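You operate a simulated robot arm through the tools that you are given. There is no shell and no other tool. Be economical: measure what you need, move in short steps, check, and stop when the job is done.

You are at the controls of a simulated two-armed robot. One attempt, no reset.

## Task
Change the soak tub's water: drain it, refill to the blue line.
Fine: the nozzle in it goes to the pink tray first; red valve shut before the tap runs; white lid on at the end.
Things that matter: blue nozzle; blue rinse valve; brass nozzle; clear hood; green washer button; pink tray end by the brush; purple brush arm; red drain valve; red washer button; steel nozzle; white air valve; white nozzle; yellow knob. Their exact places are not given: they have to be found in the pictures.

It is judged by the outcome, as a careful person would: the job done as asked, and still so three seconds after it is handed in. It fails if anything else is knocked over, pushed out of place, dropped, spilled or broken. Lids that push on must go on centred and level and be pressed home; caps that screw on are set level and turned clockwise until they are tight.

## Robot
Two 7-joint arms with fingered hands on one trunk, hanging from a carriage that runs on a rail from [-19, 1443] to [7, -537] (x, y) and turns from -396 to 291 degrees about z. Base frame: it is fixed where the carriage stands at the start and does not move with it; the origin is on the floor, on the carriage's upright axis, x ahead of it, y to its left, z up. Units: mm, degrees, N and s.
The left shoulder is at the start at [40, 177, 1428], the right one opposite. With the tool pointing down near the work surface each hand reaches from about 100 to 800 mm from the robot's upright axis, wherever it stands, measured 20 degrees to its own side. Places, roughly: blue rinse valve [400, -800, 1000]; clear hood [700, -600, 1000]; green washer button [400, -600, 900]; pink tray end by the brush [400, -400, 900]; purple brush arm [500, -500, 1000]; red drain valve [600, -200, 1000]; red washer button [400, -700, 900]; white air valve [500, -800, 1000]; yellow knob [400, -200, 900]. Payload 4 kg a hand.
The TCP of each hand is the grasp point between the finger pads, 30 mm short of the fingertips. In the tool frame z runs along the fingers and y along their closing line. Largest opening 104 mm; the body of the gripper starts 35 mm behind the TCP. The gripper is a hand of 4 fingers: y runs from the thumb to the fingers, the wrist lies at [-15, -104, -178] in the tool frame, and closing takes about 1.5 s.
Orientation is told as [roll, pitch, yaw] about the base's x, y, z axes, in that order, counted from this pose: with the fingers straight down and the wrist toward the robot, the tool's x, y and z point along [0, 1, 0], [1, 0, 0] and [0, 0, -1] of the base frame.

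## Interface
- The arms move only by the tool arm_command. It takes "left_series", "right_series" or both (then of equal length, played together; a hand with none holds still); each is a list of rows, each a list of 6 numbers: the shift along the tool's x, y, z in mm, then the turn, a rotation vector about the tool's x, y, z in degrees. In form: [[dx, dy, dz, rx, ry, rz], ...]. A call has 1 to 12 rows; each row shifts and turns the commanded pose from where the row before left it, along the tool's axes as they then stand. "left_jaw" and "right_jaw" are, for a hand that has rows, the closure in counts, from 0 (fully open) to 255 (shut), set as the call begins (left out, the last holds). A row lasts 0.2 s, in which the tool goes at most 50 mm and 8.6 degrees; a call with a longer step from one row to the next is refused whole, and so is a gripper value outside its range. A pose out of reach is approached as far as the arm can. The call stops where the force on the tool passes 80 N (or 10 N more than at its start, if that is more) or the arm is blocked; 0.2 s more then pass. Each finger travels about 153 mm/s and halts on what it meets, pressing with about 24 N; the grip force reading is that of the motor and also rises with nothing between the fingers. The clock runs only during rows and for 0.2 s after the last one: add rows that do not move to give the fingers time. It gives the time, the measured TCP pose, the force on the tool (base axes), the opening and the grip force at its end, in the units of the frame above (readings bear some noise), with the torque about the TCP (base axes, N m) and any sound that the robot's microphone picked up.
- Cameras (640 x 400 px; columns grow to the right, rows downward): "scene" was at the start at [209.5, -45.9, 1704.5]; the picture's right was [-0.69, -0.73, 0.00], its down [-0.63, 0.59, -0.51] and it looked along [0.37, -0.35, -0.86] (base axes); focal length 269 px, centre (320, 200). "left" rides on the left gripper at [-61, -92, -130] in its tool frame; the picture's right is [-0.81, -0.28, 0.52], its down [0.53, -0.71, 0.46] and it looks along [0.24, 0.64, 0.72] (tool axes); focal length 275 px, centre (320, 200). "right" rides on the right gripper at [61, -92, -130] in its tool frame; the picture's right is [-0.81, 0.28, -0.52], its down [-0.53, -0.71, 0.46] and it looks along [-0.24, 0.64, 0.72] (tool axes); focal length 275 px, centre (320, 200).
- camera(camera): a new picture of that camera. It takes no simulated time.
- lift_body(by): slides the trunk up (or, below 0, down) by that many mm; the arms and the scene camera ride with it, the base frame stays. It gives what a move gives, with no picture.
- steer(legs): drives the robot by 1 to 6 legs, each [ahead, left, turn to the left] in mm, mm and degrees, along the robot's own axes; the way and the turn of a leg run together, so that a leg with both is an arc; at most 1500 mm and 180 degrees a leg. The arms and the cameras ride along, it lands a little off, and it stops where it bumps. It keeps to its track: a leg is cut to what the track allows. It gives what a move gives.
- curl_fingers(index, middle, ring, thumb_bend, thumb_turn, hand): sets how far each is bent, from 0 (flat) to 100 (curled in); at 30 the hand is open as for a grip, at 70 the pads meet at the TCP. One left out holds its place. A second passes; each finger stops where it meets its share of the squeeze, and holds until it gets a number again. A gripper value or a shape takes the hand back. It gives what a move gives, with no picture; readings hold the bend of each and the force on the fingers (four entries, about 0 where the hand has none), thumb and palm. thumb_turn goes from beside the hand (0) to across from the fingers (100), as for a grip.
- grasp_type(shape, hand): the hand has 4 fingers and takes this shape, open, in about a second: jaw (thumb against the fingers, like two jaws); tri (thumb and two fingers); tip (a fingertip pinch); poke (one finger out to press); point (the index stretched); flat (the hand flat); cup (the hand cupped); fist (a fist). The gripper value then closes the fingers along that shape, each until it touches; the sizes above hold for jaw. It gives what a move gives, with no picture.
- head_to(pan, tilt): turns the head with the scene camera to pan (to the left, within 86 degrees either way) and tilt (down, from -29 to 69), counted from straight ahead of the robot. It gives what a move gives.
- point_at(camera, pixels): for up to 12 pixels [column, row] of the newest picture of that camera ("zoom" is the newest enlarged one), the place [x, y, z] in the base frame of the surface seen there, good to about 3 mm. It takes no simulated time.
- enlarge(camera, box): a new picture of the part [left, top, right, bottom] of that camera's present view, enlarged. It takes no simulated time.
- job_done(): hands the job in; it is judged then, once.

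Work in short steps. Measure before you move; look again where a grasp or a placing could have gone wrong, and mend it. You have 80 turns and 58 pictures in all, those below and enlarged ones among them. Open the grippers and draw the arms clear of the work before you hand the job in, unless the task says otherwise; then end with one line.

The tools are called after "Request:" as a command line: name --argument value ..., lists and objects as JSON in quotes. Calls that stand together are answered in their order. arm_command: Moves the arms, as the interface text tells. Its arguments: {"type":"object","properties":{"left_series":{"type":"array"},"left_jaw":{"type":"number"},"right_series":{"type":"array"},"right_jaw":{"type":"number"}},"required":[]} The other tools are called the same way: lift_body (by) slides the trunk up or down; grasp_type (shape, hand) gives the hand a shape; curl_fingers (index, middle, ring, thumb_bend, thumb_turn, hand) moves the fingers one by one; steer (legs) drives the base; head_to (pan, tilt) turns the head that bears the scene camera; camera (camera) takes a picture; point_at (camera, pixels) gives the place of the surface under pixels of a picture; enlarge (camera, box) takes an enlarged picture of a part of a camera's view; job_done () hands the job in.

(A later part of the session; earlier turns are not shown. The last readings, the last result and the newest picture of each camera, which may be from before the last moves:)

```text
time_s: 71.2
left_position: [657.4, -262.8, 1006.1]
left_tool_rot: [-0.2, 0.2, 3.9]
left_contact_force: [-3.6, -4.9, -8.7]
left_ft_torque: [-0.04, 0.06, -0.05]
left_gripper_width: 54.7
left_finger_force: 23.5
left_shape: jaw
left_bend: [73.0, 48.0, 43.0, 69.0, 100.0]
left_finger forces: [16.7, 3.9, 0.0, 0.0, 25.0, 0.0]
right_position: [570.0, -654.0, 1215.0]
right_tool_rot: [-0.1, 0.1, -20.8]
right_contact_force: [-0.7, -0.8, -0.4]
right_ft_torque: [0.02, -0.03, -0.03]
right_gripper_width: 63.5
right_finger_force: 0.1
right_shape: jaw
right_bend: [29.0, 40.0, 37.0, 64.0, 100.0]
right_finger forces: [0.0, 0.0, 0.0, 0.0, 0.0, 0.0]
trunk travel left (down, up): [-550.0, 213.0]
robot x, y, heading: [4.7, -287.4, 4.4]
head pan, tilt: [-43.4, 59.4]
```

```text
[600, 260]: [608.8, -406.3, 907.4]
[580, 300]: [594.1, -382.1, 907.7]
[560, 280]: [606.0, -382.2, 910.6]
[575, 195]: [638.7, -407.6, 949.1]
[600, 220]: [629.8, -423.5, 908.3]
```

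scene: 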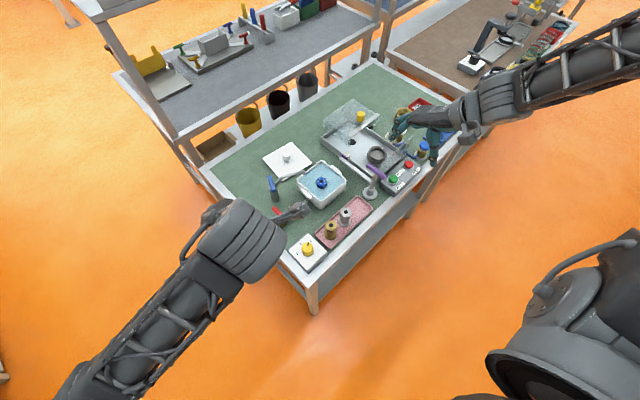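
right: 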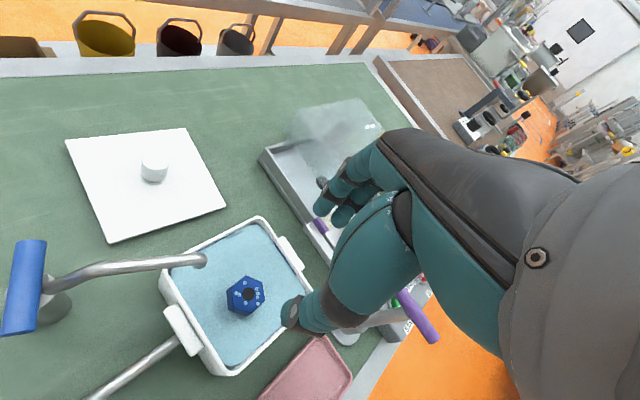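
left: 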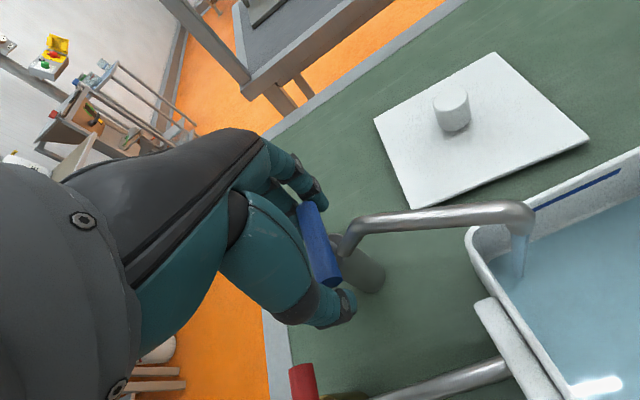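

Level ≈908 (just started; line at ≈954). Hold 2 s and measure again.

Request:
arm_command --left_series '[[0, 0, 0, 0, 0, 0], [0, 0, 0, 0, 0, 0], [0, 0, 0, 0, 0, 0], [0, 0, 0, 0, 0, 0], [0, 0, 0, 0, 0, 0], [0, 0, 0, 0, 0, 0], [0, 0, 0, 0, 0, 0], [0, 0, 0, 0, 0, 0], [0, 0, 0, 0, 0, 0]]'

Request:
camera --camera "left"

Request:
point_at --camera "left" --pixels '[[600, 260], [580, 300], [560, 280], [615, 300], [600, 220]]'

```text
time_s: 73.2
left_position: [658.0, -261.3, 1004.4]
left_tool_rot: [-0.2, 0.2, 3.8]
left_contact_force: [-4.8, -5.6, -8.1]
left_ft_torque: [-0.07, 0.05, -0.09]
left_gripper_width: 54.6
left_finger_force: 24.1
left_shape: jaw
left_bend: [73.0, 48.0, 43.0, 69.0, 99.0]
left_finger forces: [16.5, 3.7, 0.1, 0.0, 25.4, 0.0]
right_position: [571.5, -654.2, 1214.5]
right_tool_rot: [-0.1, 0.1, -20.9]
right_contact_force: [-0.7, 0.2, -0.1]
right_ft_torque: [0.01, -0.03, 0.0]
right_gripper_width: 63.4
right_finger_force: 0.0
right_shape: jaw
right_bend: [29.0, 40.0, 37.0, 64.0, 100.0]
right_finger forces: [0.0, 0.0, 0.1, 0.0, 0.0, 0.0]
trunk travel left (down, up): [-550.0, 213.0]
robot x, y, heading: [5.3, -288.2, 4.3]
head pan, tilt: [-43.4, 59.4]
```

```text
14 pictures are left
```

left: 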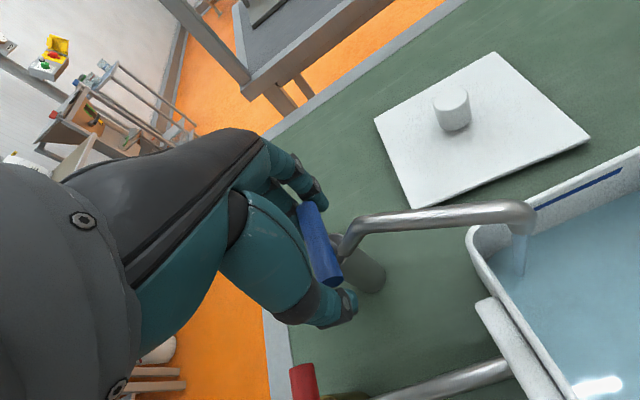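

```text
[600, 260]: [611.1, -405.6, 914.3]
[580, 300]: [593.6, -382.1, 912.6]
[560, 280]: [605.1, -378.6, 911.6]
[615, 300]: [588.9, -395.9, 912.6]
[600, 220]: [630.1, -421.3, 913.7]
```

About 2.5 mm/s; 41 mm remain. Hold about 10 s, then measure again.

Request:
arm_command --left_series '[[0, 0, 0, 0, 0, 0], [0, 0, 0, 0, 0, 0], [0, 0, 0, 0, 0, 0], [0, 0, 0, 0, 0, 0], [0, 0, 0, 0, 0, 0], [0, 0, 0, 0, 0, 0], [0, 0, 0, 0, 0, 0], [0, 0, 0, 0, 0, 0], [0, 0, 0, 0, 0, 0], [0, 0, 0, 0, 0, 0], [0, 0, 0, 0, 0, 0], [0, 0, 0, 0, 0, 0]]'

Request:
arm_command --left_series '[[0, 0, 0, 0, 0, 0], [0, 0, 0, 0, 0, 0], [0, 0, 0, 0, 0, 0], [0, 0, 0, 0, 0, 0], [0, 0, 0, 0, 0, 0], [0, 0, 0, 0, 0, 0], [0, 0, 0, 0, 0, 0], [0, 0, 0, 0, 0, 0], [0, 0, 0, 0, 0, 0], [0, 0, 0, 0, 0, 0], [0, 0, 0, 0, 0, 0], [0, 0, 0, 0, 0, 0]]'

Request:
arm_command --left_series '[[0, 0, 0, 0, 0, 0], [0, 0, 0, 0, 0, 0], [0, 0, 0, 0, 0, 0], [0, 0, 0, 0, 0, 0], [0, 0, 0, 0, 0, 0], [0, 0, 0, 0, 0, 0], [0, 0, 0, 0, 0, 0], [0, 0, 0, 0, 0, 0], [0, 0, 0, 0, 0, 0], [0, 0, 0, 0, 0, 0], [0, 0, 0, 0, 0, 0], [0, 0, 0, 0, 0, 0]]'

Request:
camera --camera "left"

Request:
point_at --camera "left" --pixels '[[600, 260], [580, 300], [560, 280], [615, 300], [600, 220], [590, 187]]'

```text
time_s: 75.8
left_position: [658.7, -261.2, 1005.5]
left_tool_rot: [-0.1, 0.1, 3.8]
left_contact_force: [-4.8, -6.1, -8.4]
left_ft_torque: [-0.06, 0.07, -0.05]
left_gripper_width: 55.1
left_finger_force: 24.3
left_shape: jaw
left_bend: [73.0, 48.0, 43.0, 69.0, 99.0]
left_finger forces: [16.4, 3.7, 0.1, 0.0, 25.4, 0.0]
right_position: [570.6, -654.9, 1215.0]
right_tool_rot: [-0.2, 0.0, -20.8]
right_contact_force: [-1.2, -0.2, 0.2]
right_ft_torque: [-0.02, 0.02, 0.0]
right_gripper_width: 63.7
right_finger_force: 0.0
right_shape: jaw
right_bend: [29.0, 40.0, 37.0, 64.0, 100.0]
right_finger forces: [0.0, 0.1, 0.0, 0.0, 0.1, 0.0]
trunk travel left (down, up): [-550.0, 213.0]
robot x, y, heading: [4.5, -288.9, 4.1]
head pan, tilt: [-43.4, 59.4]
```

```text
time_s: 78.5
left_position: [657.6, -262.2, 1005.5]
left_tool_rot: [0.0, 0.1, 3.8]
left_contact_force: [-4.3, -7.0, -7.7]
left_ft_torque: [-0.02, 0.07, -0.04]
left_gripper_width: 55.0
left_finger_force: 23.6
left_shape: jaw
left_bend: [73.0, 48.0, 43.0, 69.0, 99.0]
left_finger forces: [16.5, 3.6, 0.0, 0.1, 25.3, 0.1]
right_position: [570.2, -653.4, 1214.5]
right_tool_rot: [-0.1, 0.1, -20.9]
right_contact_force: [-0.1, 0.5, 0.5]
right_ft_torque: [0.01, -0.01, -0.02]
right_gripper_width: 63.6
right_finger_force: 0.1
right_shape: jaw
right_bend: [29.0, 40.0, 37.0, 64.0, 100.0]
right_finger forces: [0.0, 0.0, 0.2, 0.1, 0.0, 0.1]
trunk travel left (down, up): [-550.0, 213.0]
robot x, y, heading: [1.3, -286.0, 4.2]
head pan, tilt: [-43.4, 59.4]
```

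```text
time_s: 81.0
left_position: [658.3, -262.4, 1004.8]
left_tool_rot: [-0.1, 0.1, 3.8]
left_contact_force: [-4.6, -6.3, -9.1]
left_ft_torque: [-0.07, 0.08, -0.04]
left_gripper_width: 54.9
left_finger_force: 23.7
left_shape: jaw
left_bend: [73.0, 48.0, 43.0, 69.0, 99.0]
left_finger forces: [16.5, 3.7, 0.0, 0.0, 25.3, 0.0]
right_position: [570.8, -653.4, 1214.7]
right_tool_rot: [0.0, 0.1, -20.9]
right_contact_force: [-0.1, -1.4, -0.1]
right_ft_torque: [0.01, 0.03, 0.0]
right_gripper_width: 63.7
right_finger_force: 0.1
right_shape: jaw
right_bend: [29.0, 40.0, 37.0, 64.0, 100.0]
right_finger forces: [0.0, 0.0, 0.0, 0.1, 0.0, 0.0]
trunk travel left (down, up): [-550.0, 213.0]
robot x, y, heading: [4.1, -286.2, 4.1]
head pan, tilt: [-43.4, 59.4]
```

```text
13 pictures are left
```

left: 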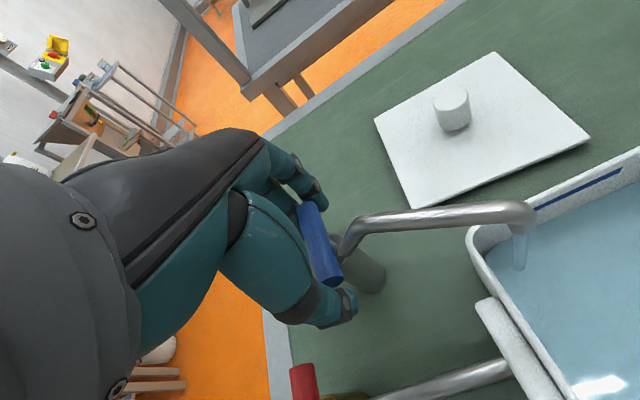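

```text
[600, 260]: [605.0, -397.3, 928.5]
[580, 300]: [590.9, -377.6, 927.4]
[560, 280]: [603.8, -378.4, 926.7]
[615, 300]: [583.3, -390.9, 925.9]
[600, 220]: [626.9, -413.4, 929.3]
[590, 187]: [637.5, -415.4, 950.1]
```

Level ≈927.5, rate ≈1.9 mm/s. Hold about 10 s more (→≈947) and measure.

Request:
arm_command --left_series '[[0, 0, 0, 0, 0, 0], [0, 0, 0, 0, 0, 0], [0, 0, 0, 0, 0, 0], [0, 0, 0, 0, 0, 0], [0, 0, 0, 0, 0, 0], [0, 0, 0, 0, 0, 0], [0, 0, 0, 0, 0, 0], [0, 0, 0, 0, 0, 0], [0, 0, 0, 0, 0, 0], [0, 0, 0, 0, 0, 0], [0, 0, 0, 0, 0, 0], [0, 0, 0, 0, 0, 0]]'

Request:
arm_command --left_series '[[0, 0, 0, 0, 0, 0], [0, 0, 0, 0, 0, 0], [0, 0, 0, 0, 0, 0], [0, 0, 0, 0, 0, 0], [0, 0, 0, 0, 0, 0], [0, 0, 0, 0, 0, 0], [0, 0, 0, 0, 0, 0], [0, 0, 0, 0, 0, 0], [0, 0, 0, 0, 0, 0], [0, 0, 0, 0, 0, 0], [0, 0, 0, 0, 0, 0], [0, 0, 0, 0, 0, 0]]'

Request:
arm_command --left_series '[[0, 0, 0, 0, 0, 0], [0, 0, 0, 0, 0, 0], [0, 0, 0, 0, 0, 0], [0, 0, 0, 0, 0, 0], [0, 0, 0, 0, 0, 0], [0, 0, 0, 0, 0, 0], [0, 0, 0, 0, 0, 0], [0, 0, 0, 0, 0, 0], [0, 0, 0, 0, 0, 0], [0, 0, 0, 0, 0, 0], [0, 0, 0, 0, 0, 0], [0, 0, 0, 0, 0, 0]]'

Request:
arm_command --left_series '[[0, 0, 0, 0, 0, 0], [0, 0, 0, 0, 0, 0], [0, 0, 0, 0, 0, 0], [0, 0, 0, 0, 0, 0], [0, 0, 0, 0, 0, 0], [0, 0, 0, 0, 0, 0], [0, 0, 0, 0, 0, 0], [0, 0, 0, 0, 0, 0], [0, 0, 0, 0, 0, 0]]'

Request:
enlarge --camera "left" --box '[480, 100, 640, 300]'

Request:
point_at --camera "zoom" --pixels '[[360, 290], [420, 250], [300, 320], [400, 330], [340, 380], [420, 170]]'

```text
time_s: 83.7
left_position: [658.5, -262.3, 1006.0]
left_tool_rot: [-0.3, 0.0, 3.8]
left_contact_force: [-3.8, -5.8, -7.9]
left_ft_torque: [-0.1, 0.08, -0.05]
left_gripper_width: 55.1
left_finger_force: 24.0
left_shape: jaw
left_bend: [73.0, 48.0, 43.0, 69.0, 99.0]
left_finger forces: [16.5, 3.8, 0.1, 0.1, 25.2, 0.0]
right_position: [569.2, -653.1, 1214.4]
right_tool_rot: [-0.1, 0.1, -20.9]
right_contact_force: [-0.4, -0.8, 0.6]
right_ft_torque: [-0.01, 0.01, 0.02]
right_gripper_width: 63.4
right_finger_force: 0.0
right_shape: jaw
right_bend: [29.0, 40.0, 37.0, 64.0, 100.0]
right_finger forces: [0.1, 0.0, 0.0, 0.0, 0.1, 0.0]
trunk travel left (down, up): [-550.0, 213.0]
robot x, y, heading: [3.1, -288.1, 4.0]
head pan, tilt: [-43.4, 59.4]
```

```text
time_s: 86.2
left_position: [657.3, -262.9, 1004.4]
left_tool_rot: [-0.1, 0.1, 3.8]
left_contact_force: [-4.6, -5.5, -8.2]
left_ft_torque: [-0.11, 0.07, -0.02]
left_gripper_width: 54.9
left_finger_force: 24.0
left_shape: jaw
left_bend: [73.0, 48.0, 43.0, 69.0, 99.0]
left_finger forces: [16.5, 3.8, 0.1, 0.0, 25.2, 0.1]
right_position: [570.4, -653.5, 1214.2]
right_tool_rot: [-0.1, 0.1, -20.9]
right_contact_force: [0.2, 0.6, 0.4]
right_ft_torque: [0.04, 0.0, 0.0]
right_gripper_width: 63.7
right_finger_force: 0.0
right_shape: jaw
right_bend: [29.0, 40.0, 37.0, 64.0, 100.0]
right_finger forces: [0.1, 0.0, 0.0, 0.0, 0.0, 0.0]
trunk travel left (down, up): [-550.0, 213.0]
robot x, y, heading: [4.5, -293.3, 4.1]
head pan, tilt: [-43.4, 59.4]
```

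```text
time_s: 88.8
left_position: [658.4, -262.1, 1006.3]
left_tool_rot: [-0.2, 0.1, 3.9]
left_contact_force: [-4.5, -5.5, -6.7]
left_ft_torque: [-0.09, 0.04, -0.02]
left_gripper_width: 55.1
left_finger_force: 23.6
left_shape: jaw
left_bend: [73.0, 48.0, 43.0, 69.0, 99.0]
left_finger forces: [16.5, 3.8, 0.0, 0.0, 25.2, 0.0]
right_position: [571.0, -653.7, 1214.4]
right_tool_rot: [-0.1, 0.1, -21.0]
right_contact_force: [-0.8, 0.3, -0.9]
right_ft_torque: [0.0, 0.01, 0.0]
right_gripper_width: 63.4
right_finger_force: 0.0
right_shape: jaw
right_bend: [29.0, 40.0, 37.0, 64.0, 100.0]
right_finger forces: [0.1, 0.1, 0.0, 0.1, 0.1, 0.1]
trunk travel left (down, up): [-550.0, 213.0]
robot x, y, heading: [1.7, -290.7, 3.9]
head pan, tilt: [-43.4, 59.4]
```

```text
time_s: 90.8
left_position: [658.1, -262.6, 1005.4]
left_tool_rot: [-0.2, 0.0, 3.8]
left_contact_force: [-5.0, -6.0, -7.8]
left_ft_torque: [-0.08, 0.06, -0.06]
left_gripper_width: 54.7
left_finger_force: 23.4
left_shape: jaw
left_bend: [73.0, 48.0, 43.0, 69.0, 99.0]
left_finger forces: [16.5, 3.7, 0.0, 0.1, 25.2, 0.1]
right_position: [570.8, -653.2, 1213.7]
right_tool_rot: [-0.1, 0.1, -21.0]
right_contact_force: [-0.1, 1.0, 0.3]
right_ft_torque: [0.01, 0.04, 0.03]
right_gripper_width: 63.3
right_finger_force: 0.0
right_shape: jaw
right_bend: [29.0, 40.0, 37.0, 64.0, 100.0]
right_finger forces: [0.0, 0.1, 0.0, 0.0, 0.0, 0.0]
trunk travel left (down, up): [-550.0, 213.0]
robot x, y, heading: [3.4, -286.8, 4.0]
head pan, tilt: [-43.4, 59.4]
```

```text
2.00 times, centred on (560, 200) of left
```

zoom: 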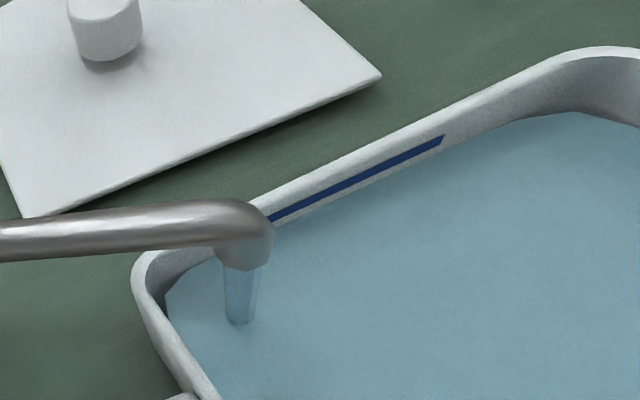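

```text
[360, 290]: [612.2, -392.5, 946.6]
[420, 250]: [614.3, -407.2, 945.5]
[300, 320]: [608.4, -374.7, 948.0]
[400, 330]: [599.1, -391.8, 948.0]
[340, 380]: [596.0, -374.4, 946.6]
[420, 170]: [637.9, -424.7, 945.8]
```

Level ≈947 and the band's lower edge is still just above the water. Hold 2 s more, then look.

Request:
arm_command --left_series '[[0, 0, 0, 0, 0, 0], [0, 0, 0, 0, 0, 0], [0, 0, 0, 0, 0, 0], [0, 0, 0, 0, 0, 0], [0, 0, 0, 0, 0, 0], [0, 0, 0, 0, 0, 0], [0, 0, 0, 0, 0, 0], [0, 0, 0, 0, 0, 0], [0, 0, 0, 0, 0, 0]]'

Request:
enlarge --camera "left" --box '[520, 120, 640, 240]'

Request:
point_at --camera "zoom" --pixels '[[200, 300], [300, 250], [150, 260], [300, 300], [130, 180], [220, 130]]'

```text
time_s: 92.8
left_position: [657.7, -262.4, 1005.7]
left_tool_rot: [0.0, 0.2, 3.8]
left_contact_force: [-5.0, -6.8, -7.7]
left_ft_torque: [-0.05, 0.1, -0.05]
left_gripper_width: 54.9
left_finger_force: 23.8
left_shape: jaw
left_bend: [73.0, 48.0, 43.0, 69.0, 99.0]
left_finger forces: [16.4, 3.9, 0.1, 0.0, 25.3, 0.0]
right_position: [570.0, -654.1, 1214.0]
right_tool_rot: [-0.2, 0.0, -20.8]
right_contact_force: [0.5, 0.5, -0.8]
right_ft_torque: [0.02, -0.04, -0.01]
right_gripper_width: 63.9
right_finger_force: 0.1
right_shape: jaw
right_bend: [29.0, 40.0, 37.0, 64.0, 100.0]
right_finger forces: [0.1, 0.0, 0.1, 0.0, 0.1, 0.0]
trunk travel left (down, up): [-550.0, 213.0]
robot x, y, heading: [0.9, -287.7, 4.3]
head pan, tilt: [-43.4, 59.4]
```

```text
3.33 times, centred on (580, 180) of left
```

zoom: 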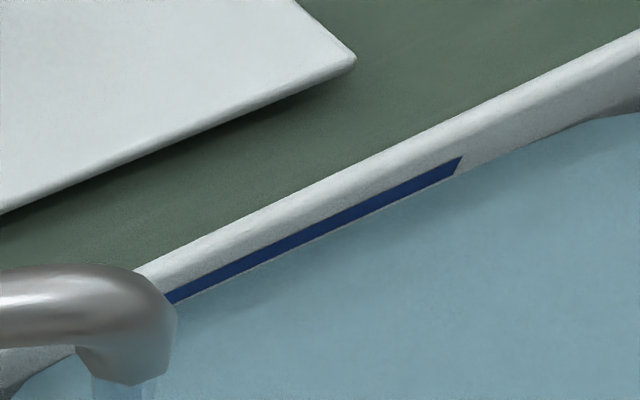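

```text
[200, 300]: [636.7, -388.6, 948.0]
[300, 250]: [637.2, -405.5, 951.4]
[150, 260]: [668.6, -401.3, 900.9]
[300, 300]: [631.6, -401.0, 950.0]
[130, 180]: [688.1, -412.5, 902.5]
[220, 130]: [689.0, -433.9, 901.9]
```

Water is now touching the band's lower edge. Hold 0.6 s and then turn the tap back clockwise 30° to shut.

Request:
arm_command --left_series '[[0, 0, 0, 0, 0, 0], [0, 0, 0, 0, 0, 0], [0, 0, 0, 0, 0, 0], [0, 0, 0, 0, 0, 8], [0, 0, 0, 0, 0, 8], [0, 0, 0, 0, 0, 8], [0, 0, 0, 0, 0, 6], [0, 0, 0, 0, 0, 2], [0, 0, 0, 0, 0, 0]]'

Request:
camera --camera "left"

```text
time_s: 94.8
left_position: [658.9, -258.4, 1005.0]
left_tool_rot: [-0.1, -0.1, -28.1]
left_contact_force: [-5.7, 2.2, -0.2]
left_ft_torque: [0.05, 0.06, 0.25]
left_gripper_width: 54.6
left_finger_force: 24.3
left_shape: jaw
left_bend: [73.0, 49.0, 43.0, 71.0, 98.0]
left_finger forces: [13.2, 7.4, 0.0, 0.0, 23.4, 0.0]
right_position: [571.5, -653.7, 1214.3]
right_tool_rot: [0.1, 0.0, -20.9]
right_contact_force: [0.3, 0.3, -0.5]
right_ft_torque: [0.0, -0.02, 0.01]
right_gripper_width: 63.5
right_finger_force: 0.1
right_shape: jaw
right_bend: [29.0, 40.0, 37.0, 64.0, 100.0]
right_finger forces: [0.1, 0.1, 0.1, 0.0, 0.2, 0.0]
trunk travel left (down, up): [-550.0, 213.0]
robot x, y, heading: [5.4, -287.1, 4.2]
head pan, tilt: [-43.4, 59.4]
```

```text
10 pictures are left
```

left: 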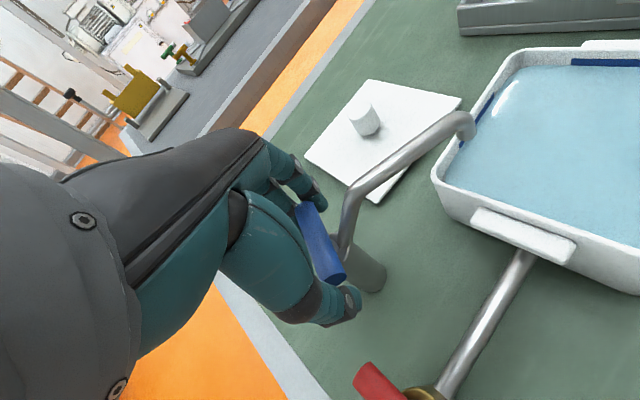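

The stream has stopped and torque shows the stop. Measure the final level, then release and rise.

Request:
point_at --camera "left" --pixels '[[540, 130], [580, 100], [520, 160], [600, 150], [610, 64], [484, 108], [366, 107], [360, 128], [375, 130], [463, 97], [307, 158], [365, 80]]'

Request:
arm_command --left_series '[[0, 0, 0, 0, 0, -2], [0, 0, 0, 0, 0, 0], [0, 0, 0, 0, 0, 0], [0, 0, 0, 0, 0, 0], [0, 0, -20, 0, 0, 0], [0, 0, -40, 0, 0, 0], [0, 0, -40, 0, 0, 0], [0, 0, -30, 0, 0, 0]]' --left_jaw 65

Request:
camera --camera "left"

```text
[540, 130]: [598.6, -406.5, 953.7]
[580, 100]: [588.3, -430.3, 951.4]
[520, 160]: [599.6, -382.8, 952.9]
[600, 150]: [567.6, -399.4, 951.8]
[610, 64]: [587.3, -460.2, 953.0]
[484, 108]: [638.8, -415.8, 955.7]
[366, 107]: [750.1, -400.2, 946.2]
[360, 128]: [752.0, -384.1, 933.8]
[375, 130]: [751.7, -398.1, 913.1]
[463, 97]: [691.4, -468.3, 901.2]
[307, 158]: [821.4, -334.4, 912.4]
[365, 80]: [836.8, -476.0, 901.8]
```

```text
time_s: 96.7
left_position: [656.3, -261.0, 1137.2]
left_tool_rot: [0.0, 0.0, -26.1]
left_contact_force: [-0.1, 0.0, -0.1]
left_ft_torque: [0.03, 0.01, 0.01]
left_gripper_width: 77.3
left_finger_force: 0.1
left_shape: jaw
left_bend: [27.0, 36.0, 33.0, 55.0, 99.0]
left_finger forces: [0.0, 0.0, 0.0, 0.0, 0.1, 0.0]
right_position: [571.9, -653.8, 1214.7]
right_tool_rot: [0.0, 0.1, -20.9]
right_contact_force: [0.0, -0.3, 0.4]
right_ft_torque: [-0.01, 0.02, -0.02]
right_gripper_width: 63.7
right_finger_force: 0.0
right_shape: jaw
right_bend: [29.0, 40.0, 37.0, 64.0, 100.0]
right_finger forces: [0.1, 0.1, 0.0, 0.0, 0.0, 0.1]
trunk travel left (down, up): [-550.0, 213.0]
robot x, y, heading: [1.1, -287.9, 4.0]
head pan, tilt: [-43.4, 59.4]
```

```text
9 pictures are left
```

left: 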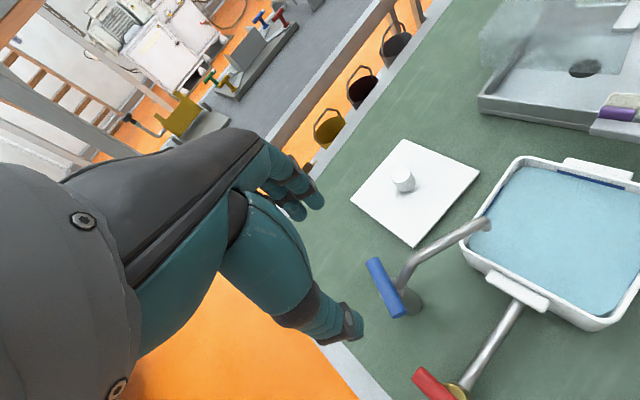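

Zoom on the tub to compare the water to the line, and to get the lid's geometry.

Request:
enlarge --camera "left" --box '[340, 130, 640, 318]'

Request:
point_at --camera "zoom" --pixels '[[128, 72], [140, 108], [145, 20], [295, 88], [160, 245], [25, 155], [300, 280], [395, 65], [622, 140], [520, 420], [275, 270], [320, 180]]'

```text
2.13 times, centred on (490, 224) of left
```

zoom: 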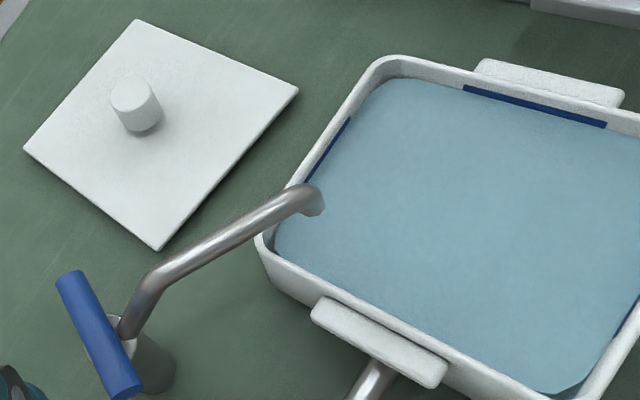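

```text
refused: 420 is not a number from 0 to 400
```

I re-measure with valid pixels, including the band and water at its foot.

Request:
point_at --camera "zoom" --pixels '[[132, 90], [140, 125], [135, 22], [295, 89], [160, 245], [27, 148], [535, 105], [540, 101], [532, 116], [330, 150], [400, 200], [480, 250]]'

Request:
enlarge --camera "left" --box '[540, 160, 636, 220]'

```text
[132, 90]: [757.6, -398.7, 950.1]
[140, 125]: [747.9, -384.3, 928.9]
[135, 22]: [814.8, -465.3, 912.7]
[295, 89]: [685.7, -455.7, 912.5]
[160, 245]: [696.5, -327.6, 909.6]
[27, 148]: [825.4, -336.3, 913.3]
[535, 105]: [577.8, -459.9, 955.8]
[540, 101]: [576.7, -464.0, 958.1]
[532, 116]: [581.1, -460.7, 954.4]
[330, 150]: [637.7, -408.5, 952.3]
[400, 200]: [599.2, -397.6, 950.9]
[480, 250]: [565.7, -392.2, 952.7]
```

```text
6.67 times, centred on (588, 190) of left
```

zoom: 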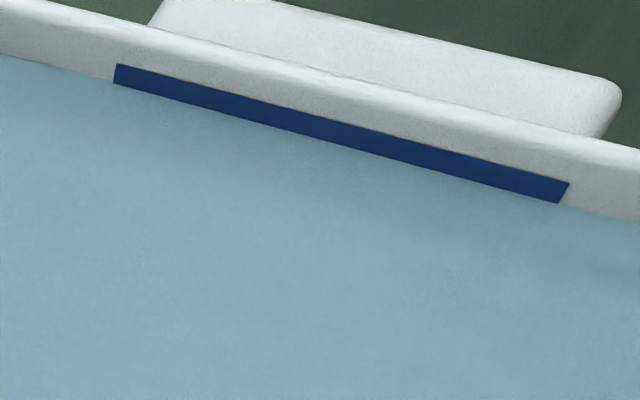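

The water stands at ≈952.5, at the foot of the band (≈951–957.5); it began mid-band. I'll top up ~2 mm with a brief opening: regrip the tap lever the same way.

Request:
arm_command --left_series '[[0.5, 1.5, 40, 0, 0, 0], [0, 0, 40, 0, 0, -2], [0, 0, 35, 0, 0, 0], [0, 0, 16, 0, 0, 0], [0, 0, 0, 0, 0, 0]]'

Request:
arm_command --left_series '[[0, 0, 0, 0, 0, 0], [0, 0, 0, 0, 0, 0], [0, 0, 0, 0, 0, 0], [0, 0, 0, 0, 0, 0], [0, 0, 0, 0, 0, 0], [0, 0, 0, 0, 0, 0]]' --left_jaw 255

```text
time_s: 97.8
left_position: [659.0, -260.6, 1003.4]
left_tool_rot: [-0.1, 0.0, -24.3]
left_contact_force: [0.2, -0.6, -0.2]
left_ft_torque: [-0.05, -0.04, -0.03]
left_gripper_width: 77.3
left_finger_force: 0.1
left_shape: jaw
left_bend: [27.0, 36.0, 33.0, 55.0, 99.0]
left_finger forces: [0.2, 0.1, 0.0, 0.0, 0.1, 0.1]
right_position: [572.2, -653.7, 1214.5]
right_tool_rot: [0.0, 0.0, -21.0]
right_contact_force: [-0.2, 0.3, -0.1]
right_ft_torque: [0.0, -0.03, 0.02]
right_gripper_width: 63.5
right_finger_force: 0.1
right_shape: jaw
right_bend: [29.0, 40.0, 37.0, 64.0, 100.0]
right_finger forces: [0.1, 0.1, 0.0, 0.1, 0.1, 0.0]
trunk travel left (down, up): [-550.0, 213.0]
robot x, y, heading: [5.4, -290.5, 4.1]
head pan, tilt: [-43.4, 59.4]
```

```text
time_s: 99.2
left_position: [657.4, -262.1, 1003.6]
left_tool_rot: [-0.1, 0.1, -24.0]
left_contact_force: [-2.6, 0.7, -7.9]
left_ft_torque: [0.0, 0.04, 0.0]
left_gripper_width: 54.8
left_finger_force: 23.9
left_shape: jaw
left_bend: [73.0, 45.0, 43.0, 71.0, 100.0]
left_finger forces: [12.8, 6.0, 0.0, 0.1, 24.5, 0.0]
right_position: [571.6, -651.7, 1214.7]
right_tool_rot: [-0.1, 0.2, -20.8]
right_contact_force: [-0.1, 0.2, 0.4]
right_ft_torque: [-0.01, 0.0, -0.02]
right_gripper_width: 63.7
right_finger_force: 0.1
right_shape: jaw
right_bend: [29.0, 40.0, 37.0, 64.0, 100.0]
right_finger forces: [0.0, 0.1, 0.0, 0.1, 0.0, 0.0]
trunk travel left (down, up): [-550.0, 213.0]
robot x, y, heading: [7.6, -286.7, 4.0]
head pan, tilt: [-43.4, 59.4]
```

Regripped. Open 28° and close straight away, past the original angle to the stop.

Request:
arm_command --left_series '[[0, 0, 0, 0, 0, -7], [0, 0, 0, 0, 0, -7], [0, 0, 0, 0, 0, -7], [0, 0, 0, 0, 0, -7], [0, 0, 0, 0, 0, 8], [0, 0, 0, 0, 0, 8], [0, 0, 0, 0, 0, 8], [0, 0, 0, 0, 0, 6], [0, 0, 0, 0, 0, 2], [0, 0, 0, 0, 0, 0]]'

Request:
arm_command --left_series '[[0, 0, 0, 0, 0, -2], [0, 0, 0, 0, 0, 0], [0, 0, 0, 0, 0, 0], [0, 0, 0, 0, 0, 0], [0, 0, -20, 0, 0, 0], [0, 0, -40, 0, 0, 0], [0, 0, -40, 0, 0, 0], [0, 0, -35, 0, 0, 0]]' --left_jaw 65

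Request:
enlarge --camera "left" --box '[480, 130, 640, 230]'

Request:
point_at --camera "zoom" --pixels '[[200, 250], [300, 300], [400, 300], [400, 380], [250, 350], [500, 330]]'

```text
time_s: 101.5
left_position: [658.2, -261.0, 1002.8]
left_tool_rot: [0.0, 0.1, -28.2]
left_contact_force: [-9.6, 2.0, -3.0]
left_ft_torque: [0.02, 0.11, 0.22]
left_gripper_width: 53.2
left_finger_force: 24.1
left_shape: jaw
left_bend: [74.0, 47.0, 43.0, 71.0, 98.0]
left_finger forces: [11.5, 7.0, 0.0, 0.1, 26.8, 0.0]
right_position: [570.3, -653.0, 1214.3]
right_tool_rot: [0.0, 0.1, -20.9]
right_contact_force: [-0.2, 0.1, 0.4]
right_ft_torque: [0.03, -0.03, 0.02]
right_gripper_width: 63.5
right_finger_force: 0.0
right_shape: jaw
right_bend: [29.0, 40.0, 37.0, 64.0, 100.0]
right_finger forces: [0.1, 0.0, 0.0, 0.0, 0.0, 0.0]
trunk travel left (down, up): [-550.0, 213.0]
robot x, y, heading: [6.1, -288.6, 3.9]
head pan, tilt: [-43.4, 59.4]
```

```text
time_s: 103.2
left_position: [662.5, -261.0, 1141.2]
left_tool_rot: [-0.1, 0.0, -26.1]
left_contact_force: [-0.1, 0.2, -0.2]
left_ft_torque: [0.01, 0.02, -0.01]
left_gripper_width: 77.3
left_finger_force: 0.1
left_shape: jaw
left_bend: [27.0, 36.0, 33.0, 55.0, 99.0]
left_finger forces: [0.0, 0.0, 0.0, 0.0, 0.1, 0.0]
right_position: [572.2, -652.1, 1215.2]
right_tool_rot: [-0.1, 0.1, -20.9]
right_contact_force: [0.5, 1.0, -0.1]
right_ft_torque: [0.01, 0.03, 0.03]
right_gripper_width: 63.6
right_finger_force: 0.1
right_shape: jaw
right_bend: [29.0, 40.0, 37.0, 64.0, 100.0]
right_finger forces: [0.0, 0.0, 0.0, 0.0, 0.0, 0.0]
trunk travel left (down, up): [-550.0, 213.0]
robot x, y, heading: [3.6, -288.4, 4.3]
head pan, tilt: [-43.4, 59.4]
```

```text
4.00 times, centred on (560, 180) of left
```

zoom: 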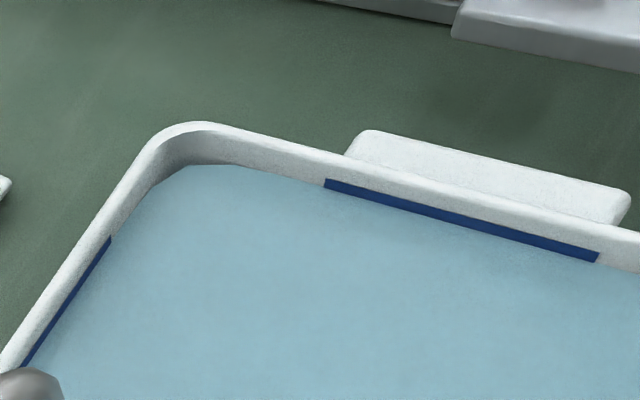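

```text
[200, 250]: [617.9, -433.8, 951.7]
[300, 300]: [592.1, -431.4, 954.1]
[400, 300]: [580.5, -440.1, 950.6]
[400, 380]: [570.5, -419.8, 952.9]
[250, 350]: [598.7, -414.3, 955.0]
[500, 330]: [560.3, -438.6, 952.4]
```

Level ≈953, still in the band's lower part. One more brief top-up (with a 0.6 s hold) will bring it to mid-band.

Request:
arm_command --left_series '[[0, -3.5, 40, 0, 0, 0], [0, 0, 40, 0, 0, -2], [0, 0, 40, 0, 0, 0], [0, 0, 17, 0, 0, 0], [0, 0, 0, 0, 0, 0]]'

Request:
arm_command --left_series '[[0, 0, 0, 0, 0, 0], [0, 0, 0, 0, 0, 0], [0, 0, 0, 0, 0, 0], [0, 0, 0, 0, 0, 0], [0, 0, 0, 0, 0, 0], [0, 0, 0, 0, 0, 0]]' --left_jaw 255

Request:
arm_command --left_series '[[0, 0, 0, 0, 0, -7], [0, 0, 0, 0, 0, -7], [0, 0, 0, 0, 0, -7], [0, 0, 0, 0, 0, -7], [0, 0, 0, 0, 0, 0], [0, 0, 0, 0, 0, 0], [0, 0, 0, 0, 0, 8], [0, 0, 0, 0, 0, 8], [0, 0, 0, 0, 0, 8], [0, 0, 0, 0, 0, 6], [0, 0, 0, 0, 0, 2], [0, 0, 0, 0, 0, 0]]'

Request:
arm_command --left_series '[[0, 0, 0, 0, 0, -2], [0, 0, 0, 0, 0, 0], [0, 0, 0, 0, 0, 0], [0, 0, 0, 0, 0, 0], [0, 0, -20, 0, 0, 0], [0, 0, -40, 0, 0, 0], [0, 0, -40, 0, 0, 0], [0, 0, -40, 0, 0, 0]]' --left_jaw 65

```text
time_s: 104.5
left_position: [656.9, -259.0, 1001.4]
left_tool_rot: [0.0, 0.0, -24.3]
left_contact_force: [1.6, -2.0, 1.4]
left_ft_torque: [-0.04, -0.12, -0.05]
left_gripper_width: 77.8
left_finger_force: 0.0
left_shape: jaw
left_bend: [26.0, 36.0, 33.0, 55.0, 99.0]
left_finger forces: [2.4, 0.0, 0.0, 0.0, 0.1, 0.0]
right_position: [572.4, -654.0, 1215.4]
right_tool_rot: [0.1, 0.0, -21.0]
right_contact_force: [0.5, -0.4, 0.2]
right_ft_torque: [-0.01, -0.01, -0.01]
right_gripper_width: 63.6
right_finger_force: 0.1
right_shape: jaw
right_bend: [29.0, 40.0, 37.0, 64.0, 100.0]
right_finger forces: [0.0, 0.0, 0.0, 0.0, 0.0, 0.1]
trunk travel left (down, up): [-550.0, 213.0]
robot x, y, heading: [2.6, -290.2, 4.2]
head pan, tilt: [-43.4, 59.4]
```

```text
time_s: 105.8
left_position: [654.6, -257.8, 1001.7]
left_tool_rot: [0.0, 0.1, -24.1]
left_contact_force: [-0.9, 0.3, -3.6]
left_ft_torque: [-0.11, -0.21, -0.02]
left_gripper_width: 52.5
left_finger_force: 23.9
left_shape: jaw
left_bend: [26.0, 46.0, 42.0, 73.0, 100.0]
left_finger forces: [17.0, 5.5, 0.1, 0.0, 25.2, 0.0]
right_position: [572.1, -653.0, 1214.7]
right_tool_rot: [0.1, 0.1, -20.8]
right_contact_force: [0.8, -0.3, 1.2]
right_ft_torque: [-0.02, 0.0, 0.02]
right_gripper_width: 63.6
right_finger_force: 0.1
right_shape: jaw
right_bend: [29.0, 40.0, 37.0, 64.0, 100.0]
right_finger forces: [0.1, 0.0, 0.0, 0.0, 0.1, 0.1]
trunk travel left (down, up): [-550.0, 213.0]
robot x, y, heading: [1.9, -288.6, 4.0]
head pan, tilt: [-43.4, 59.4]
```

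```text
time_s: 108.5
left_position: [656.8, -257.7, 1002.2]
left_tool_rot: [-0.2, 0.2, -28.2]
left_contact_force: [-3.6, 3.0, -4.6]
left_ft_torque: [-0.04, -0.1, 0.22]
left_gripper_width: 51.3
left_finger_force: 23.9
left_shape: jaw
left_bend: [26.0, 48.0, 42.0, 73.0, 99.0]
left_finger forces: [15.2, 7.2, 0.0, 0.0, 24.8, 0.0]
right_position: [570.4, -652.1, 1213.7]
right_tool_rot: [-0.1, 0.1, -20.9]
right_contact_force: [0.5, -0.5, 0.0]
right_ft_torque: [0.01, 0.0, 0.01]
right_gripper_width: 63.4
right_finger_force: 0.0
right_shape: jaw
right_bend: [29.0, 40.0, 37.0, 64.0, 100.0]
right_finger forces: [0.0, 0.1, 0.1, 0.0, 0.0, 0.0]
trunk travel left (down, up): [-550.0, 213.0]
robot x, y, heading: [11.4, -287.4, 4.2]
head pan, tilt: [-43.4, 59.4]
```

```text
time_s: 110.2
left_position: [654.8, -257.2, 1142.6]
left_tool_rot: [-0.1, 0.0, -26.2]
left_contact_force: [-0.2, -0.4, -0.2]
left_ft_torque: [0.04, 0.0, 0.0]
left_gripper_width: 77.7
left_finger_force: 0.0
left_shape: jaw
left_bend: [27.0, 36.0, 33.0, 55.0, 99.0]
left_finger forces: [0.1, 0.0, 0.0, 0.1, 0.0, 0.1]
right_position: [572.8, -653.0, 1215.0]
right_tool_rot: [0.1, -0.1, -20.9]
right_contact_force: [0.0, -0.4, 0.1]
right_ft_torque: [0.01, -0.01, 0.0]
right_gripper_width: 63.5
right_finger_force: 0.0
right_shape: jaw
right_bend: [29.0, 40.0, 37.0, 64.0, 100.0]
right_finger forces: [0.0, 0.0, 0.0, 0.1, 0.0, 0.1]
trunk travel left (down, up): [-550.0, 213.0]
robot x, y, heading: [1.7, -288.5, 4.2]
head pan, tilt: [-43.4, 59.4]
```

Both tap operations ended at the stop. Now the lid: centre ≈(756,-396), knob top z≈950, rotated ≈-4°. I raise the left hand and re-station at y≈-250, heading -35, so the left arm reaches the lid with yaw ≈-60.

Request:
arm_command --left_series '[[0, 0, -30, 0, 0, 0], [0, 0, -30, 0, 0, 0]]'

Request:
steer --legs '[[3, 38, 0], [0, 0, -39]]'

```text
time_s: 110.8
left_position: [658.0, -259.7, 1203.5]
left_tool_rot: [-0.1, 0.1, -26.0]
left_contact_force: [-1.0, 1.2, -0.7]
left_ft_torque: [-0.01, -0.04, 0.01]
left_gripper_width: 77.6
left_finger_force: 0.1
left_shape: jaw
left_bend: [27.0, 36.0, 33.0, 55.0, 99.0]
left_finger forces: [0.0, 0.0, 0.0, 0.1, 0.2, 0.1]
right_position: [572.9, -654.0, 1215.1]
right_tool_rot: [-0.1, 0.0, -20.9]
right_contact_force: [-0.1, 0.3, 0.0]
right_ft_torque: [0.02, 0.01, -0.03]
right_gripper_width: 63.7
right_finger_force: 0.1
right_shape: jaw
right_bend: [29.0, 40.0, 37.0, 64.0, 100.0]
right_finger forces: [0.0, 0.0, 0.1, 0.0, 0.1, 0.0]
trunk travel left (down, up): [-550.0, 213.0]
robot x, y, heading: [1.9, -288.3, 4.2]
head pan, tilt: [-43.4, 59.4]
```

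```text
time_s: 113.6
left_position: [519.0, -651.8, 1203.1]
left_tool_rot: [0.0, 0.0, -66.7]
left_contact_force: [-0.1, 0.0, 0.5]
left_ft_torque: [-0.02, 0.0, 0.0]
left_gripper_width: 77.7
left_finger_force: 0.1
left_shape: jaw
left_bend: [27.0, 36.0, 33.0, 55.0, 99.0]
left_finger forces: [0.0, 0.0, 0.0, 0.0, 0.0, 0.0]
right_position: [198.6, -895.6, 1215.6]
right_tool_rot: [0.0, 0.0, -61.2]
right_contact_force: [1.0, -0.7, 0.2]
right_ft_torque: [0.0, -0.04, 0.02]
right_gripper_width: 63.6
right_finger_force: 0.1
right_shape: jaw
right_bend: [29.0, 40.0, 37.0, 64.0, 100.0]
right_finger forces: [0.1, 0.0, 0.0, 0.0, 0.1, 0.0]
trunk travel left (down, up): [-550.0, 213.0]
robot x, y, heading: [4.2, -248.1, -36.4]
head pan, tilt: [-43.4, 59.4]
```

Move the left hand above the lid knob at z≈1110, and take a picture covering lid and tub.

Request:
arm_command --left_series '[[39.85, -17.7, 11.6, 0, 0, 0], [39.85, -17.7, 11.6, 0, 0, 0], [39.85, -17.7, 11.6, 0, 0, 0], [39.85, -17.7, 11.6, 0, 0, 0], [39.85, -17.7, 11.6, 0, 0, 0], [39.85, -17.7, 11.6, 0, 0, 0], [39.85, -17.7, 11.6, 0, 0, 0], [39.85, -17.7, 11.6, 0, 0, 0], [0, 0, 0, 0, 0, 0]]'

Request:
camera --camera "left"

```text
time_s: 115.6
left_position: [757.7, -395.3, 1107.8]
left_tool_rot: [-0.1, 0.0, -66.5]
left_contact_force: [-0.5, 0.3, 0.5]
left_ft_torque: [0.03, -0.02, -0.02]
left_gripper_width: 77.5
left_finger_force: 0.1
left_shape: jaw
left_bend: [27.0, 36.0, 33.0, 55.0, 99.0]
left_finger forces: [0.0, 0.0, 0.0, 0.0, 0.0, 0.1]
right_position: [199.1, -895.3, 1214.7]
right_tool_rot: [0.0, 0.0, -61.2]
right_contact_force: [0.9, 0.6, 0.1]
right_ft_torque: [-0.01, 0.01, -0.01]
right_gripper_width: 63.7
right_finger_force: 0.1
right_shape: jaw
right_bend: [29.0, 40.0, 37.0, 64.0, 100.0]
right_finger forces: [0.0, 0.1, 0.1, 0.1, 0.0, 0.0]
trunk travel left (down, up): [-550.0, 213.0]
robot x, y, heading: [3.3, -248.6, -36.4]
head pan, tilt: [-43.4, 59.4]
```

```text
5 pictures are left
```

left: 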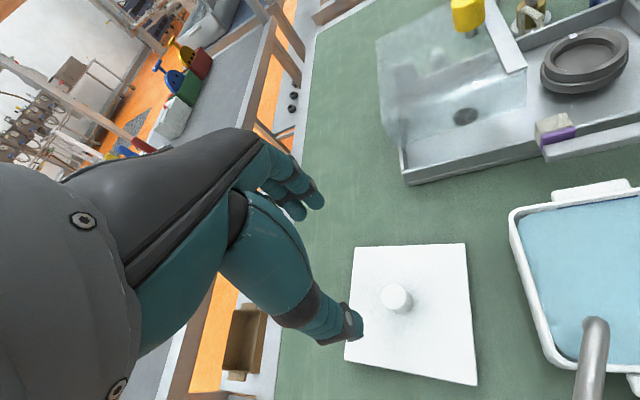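

Measure lid corners, knob, tub rim (outer/inner edges) and spout tip.

Request:
point_at --camera "left" --pixels '[[357, 250], [463, 246], [475, 382], [347, 358], [394, 297], [388, 291], [400, 292], [400, 311], [511, 220], [525, 290], [545, 363], [570, 206]]'

Request:
point_at --camera "left" --pixels '[[515, 215], [519, 222], [535, 290], [536, 340], [560, 367], [625, 197], [638, 195], [595, 190], [595, 325], [594, 380], [600, 240], [533, 316]]'

```text
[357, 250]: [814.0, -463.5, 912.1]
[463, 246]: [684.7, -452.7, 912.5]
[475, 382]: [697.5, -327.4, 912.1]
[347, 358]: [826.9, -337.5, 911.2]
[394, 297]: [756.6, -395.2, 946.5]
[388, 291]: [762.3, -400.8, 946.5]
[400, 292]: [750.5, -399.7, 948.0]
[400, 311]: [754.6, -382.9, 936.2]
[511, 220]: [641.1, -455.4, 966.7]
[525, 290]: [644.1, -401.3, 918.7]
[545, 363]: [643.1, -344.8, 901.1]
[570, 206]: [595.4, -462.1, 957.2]
```

```text
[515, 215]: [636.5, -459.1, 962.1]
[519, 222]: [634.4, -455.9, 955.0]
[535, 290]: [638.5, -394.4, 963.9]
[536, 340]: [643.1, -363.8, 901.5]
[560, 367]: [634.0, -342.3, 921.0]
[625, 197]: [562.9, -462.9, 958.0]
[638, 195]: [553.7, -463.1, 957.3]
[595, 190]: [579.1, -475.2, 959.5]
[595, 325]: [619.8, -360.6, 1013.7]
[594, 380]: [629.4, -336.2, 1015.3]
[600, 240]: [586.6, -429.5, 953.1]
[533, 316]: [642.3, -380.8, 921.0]
```

The tub is axis-aligned with far rim at x≈643, but I need its near and left edges. I turn the head to view the tub and measure all rim sides.

Request:
head_to --pan 25 --tilt 60

Request:
camera --camera "scene"

```text
time_s: 117.0
left_position: [758.9, -396.2, 1108.9]
left_tool_rot: [-0.1, 0.1, -66.6]
left_contact_force: [-0.5, -0.1, -0.3]
left_ft_torque: [0.0, -0.01, 0.02]
left_gripper_width: 77.5
left_finger_force: 0.0
left_shape: jaw
left_bend: [27.0, 36.0, 33.0, 55.0, 99.0]
left_finger forces: [0.1, 0.1, 0.0, 0.1, 0.0, 0.0]
right_position: [199.3, -896.1, 1216.3]
right_tool_rot: [0.0, 0.0, -61.3]
right_contact_force: [-0.1, -0.3, -0.1]
right_ft_torque: [-0.01, -0.01, 0.03]
right_gripper_width: 63.6
right_finger_force: 0.0
right_shape: jaw
right_bend: [29.0, 40.0, 37.0, 64.0, 100.0]
right_finger forces: [0.0, 0.0, 0.0, 0.0, 0.0, 0.0]
trunk travel left (down, up): [-550.0, 213.0]
robot x, y, heading: [1.1, -251.3, -36.4]
head pan, tilt: [25.0, 60.0]
```

```text
4 pictures are left
```

scene: 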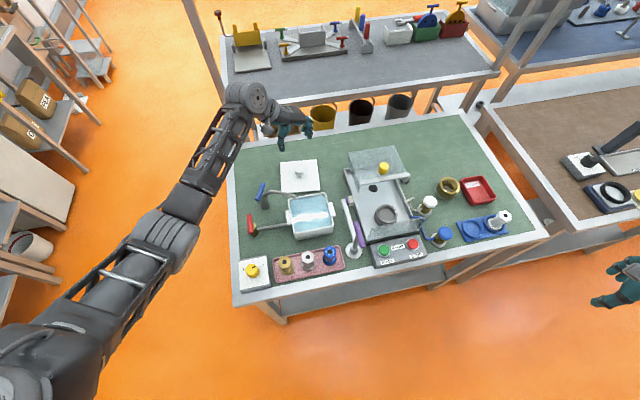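

The tub is fully visible around (312,215). I sample across its near and left rims to find the outer edges.

Request:
point_at --camera "scene" --pixels '[[315, 230], [315, 232], [315, 233.5], [315, 235], [315, 236.5], [315, 238], [325, 229], [325, 231], [325, 233], [300, 234], [300, 236], [300, 238]]'

Request:
point_at --camera "scene" --pixels '[[284, 212], [286, 212], [287.5, 212], [289, 212], [290.5, 212], [292, 212], [331, 208], [333, 208], [335, 208], [300, 194], [310, 193], [320, 192]]'

```text
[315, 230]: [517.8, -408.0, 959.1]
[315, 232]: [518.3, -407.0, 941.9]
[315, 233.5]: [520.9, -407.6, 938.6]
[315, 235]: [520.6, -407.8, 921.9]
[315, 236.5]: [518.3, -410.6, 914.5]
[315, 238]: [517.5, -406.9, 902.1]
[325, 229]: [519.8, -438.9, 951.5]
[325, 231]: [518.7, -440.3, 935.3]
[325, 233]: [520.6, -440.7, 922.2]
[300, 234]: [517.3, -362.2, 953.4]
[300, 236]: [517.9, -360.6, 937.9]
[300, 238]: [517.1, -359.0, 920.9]
```

```text
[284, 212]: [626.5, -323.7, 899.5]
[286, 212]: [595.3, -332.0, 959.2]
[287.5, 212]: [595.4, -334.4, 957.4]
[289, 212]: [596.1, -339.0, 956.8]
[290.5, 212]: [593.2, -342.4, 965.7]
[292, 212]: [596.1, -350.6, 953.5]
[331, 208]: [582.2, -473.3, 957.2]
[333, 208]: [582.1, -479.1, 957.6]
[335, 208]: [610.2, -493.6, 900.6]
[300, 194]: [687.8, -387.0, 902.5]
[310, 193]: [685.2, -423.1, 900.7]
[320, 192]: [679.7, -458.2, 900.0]
```

Tub outer: x 518–643, y -340…-467 → centre (580.5,-403.5), unrotated; lid centre (756,-395.3), rotated ≈-5.2°. Descend on the knob to TCP z≈946 and close.

Request:
arm_command --left_series '[[-1.6, -0.7, 40, 0, 0, 0], [0, 0, 40, 0, 0, 0], [0, 0, 40, 0, 0, 0], [0, 0, 30, 0, 0, 0], [0, 0, 11, 0, 0, 0], [0, 0, 0, 0, 0, 0]]'

Request:
enlarge --camera "left" --box '[160, 130, 560, 380]'

```text
time_s: 118.4
left_position: [756.1, -395.6, 949.3]
left_tool_rot: [0.0, 0.0, -66.5]
left_contact_force: [-1.2, -0.6, -0.4]
left_ft_torque: [0.02, 0.04, -0.02]
left_gripper_width: 77.3
left_finger_force: 0.1
left_shape: jaw
left_bend: [27.0, 36.0, 33.0, 55.0, 99.0]
left_finger forces: [0.1, 0.0, 0.0, 0.0, 0.1, 0.0]
right_position: [200.1, -895.4, 1215.4]
right_tool_rot: [-0.1, 0.0, -61.4]
right_contact_force: [-0.4, 0.6, -0.2]
right_ft_torque: [0.03, 0.01, 0.06]
right_gripper_width: 63.6
right_finger_force: 0.1
right_shape: jaw
right_bend: [29.0, 40.0, 37.0, 64.0, 100.0]
right_finger forces: [0.0, 0.1, 0.0, 0.0, 0.0, 0.0]
trunk travel left (down, up): [-550.0, 213.0]
robot x, y, heading: [2.5, -250.5, -36.4]
head pan, tilt: [25.0, 60.0]
```

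```text
1.60 times, centred on (360, 255) of left
```

zoom: 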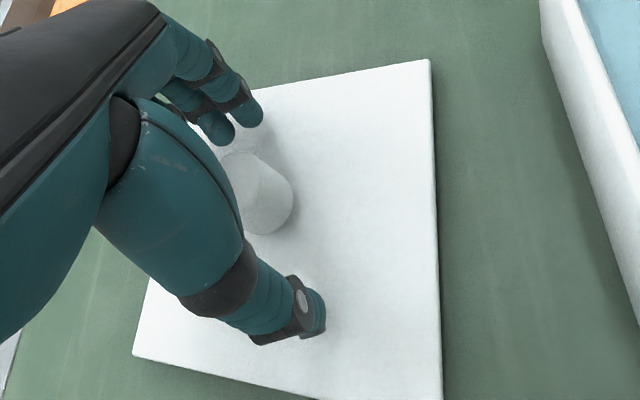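

Knob lies between fingers and thumb, no contact. Lower 2 mm and close.

Request:
arm_command --left_series '[[0, 0, 2, 0, 0, 0]]'

Request:
arm_command --left_series '[[0, 0, 0, 0, 0, 0], [0, 0, 0, 0, 0, 0], [0, 0, 0, 0, 0, 0], [0, 0, 0, 0, 0, 0], [0, 0, 0, 0, 0, 0], [0, 0, 0, 0, 0, 0], [0, 0, 0, 0, 0, 0], [0, 0, 0, 0, 0, 0]]' --left_jaw 255

```text
time_s: 118.8
left_position: [755.7, -395.9, 947.7]
left_tool_rot: [-0.1, 0.1, -66.5]
left_contact_force: [-0.5, 0.1, 0.0]
left_ft_torque: [0.01, -0.01, 0.02]
left_gripper_width: 77.4
left_finger_force: 0.1
left_shape: jaw
left_bend: [27.0, 36.0, 33.0, 55.0, 99.0]
left_finger forces: [0.0, 0.0, 0.0, 0.1, 0.0, 0.1]
right_position: [199.7, -895.9, 1215.0]
right_tool_rot: [0.0, -0.1, -61.3]
right_contact_force: [-0.3, -0.4, -0.4]
right_ft_torque: [-0.01, -0.01, -0.01]
right_gripper_width: 63.6
right_finger_force: 0.1
right_shape: jaw
right_bend: [29.0, 40.0, 37.0, 64.0, 100.0]
right_finger forces: [0.0, 0.1, 0.1, 0.0, 0.0, 0.0]
trunk travel left (down, up): [-550.0, 213.0]
robot x, y, heading: [3.8, -250.6, -36.1]
head pan, tilt: [25.0, 60.0]
```

```text
time_s: 120.6
left_position: [754.3, -395.6, 946.1]
left_tool_rot: [-0.1, 0.0, -66.6]
left_contact_force: [-0.3, 0.1, 0.2]
left_ft_torque: [-0.06, 0.02, 0.05]
left_gripper_width: 19.4
left_finger_force: 24.1
left_shape: jaw
left_bend: [73.0, 58.0, 65.0, 75.0, 100.0]
left_finger forces: [10.3, 8.8, 0.1, 0.1, 18.6, 0.0]
right_position: [199.3, -896.3, 1215.6]
right_tool_rot: [0.0, -0.1, -61.2]
right_contact_force: [-0.1, 0.6, -0.1]
right_ft_torque: [0.05, 0.02, -0.03]
right_gripper_width: 63.6
right_finger_force: 0.0
right_shape: jaw
right_bend: [29.0, 40.0, 37.0, 64.0, 100.0]
right_finger forces: [0.1, 0.1, 0.1, 0.0, 0.1, 0.0]
trunk travel left (down, up): [-550.0, 213.0]
robot x, y, heading: [4.8, -253.5, -36.2]
head pan, tilt: [25.0, 60.0]
```

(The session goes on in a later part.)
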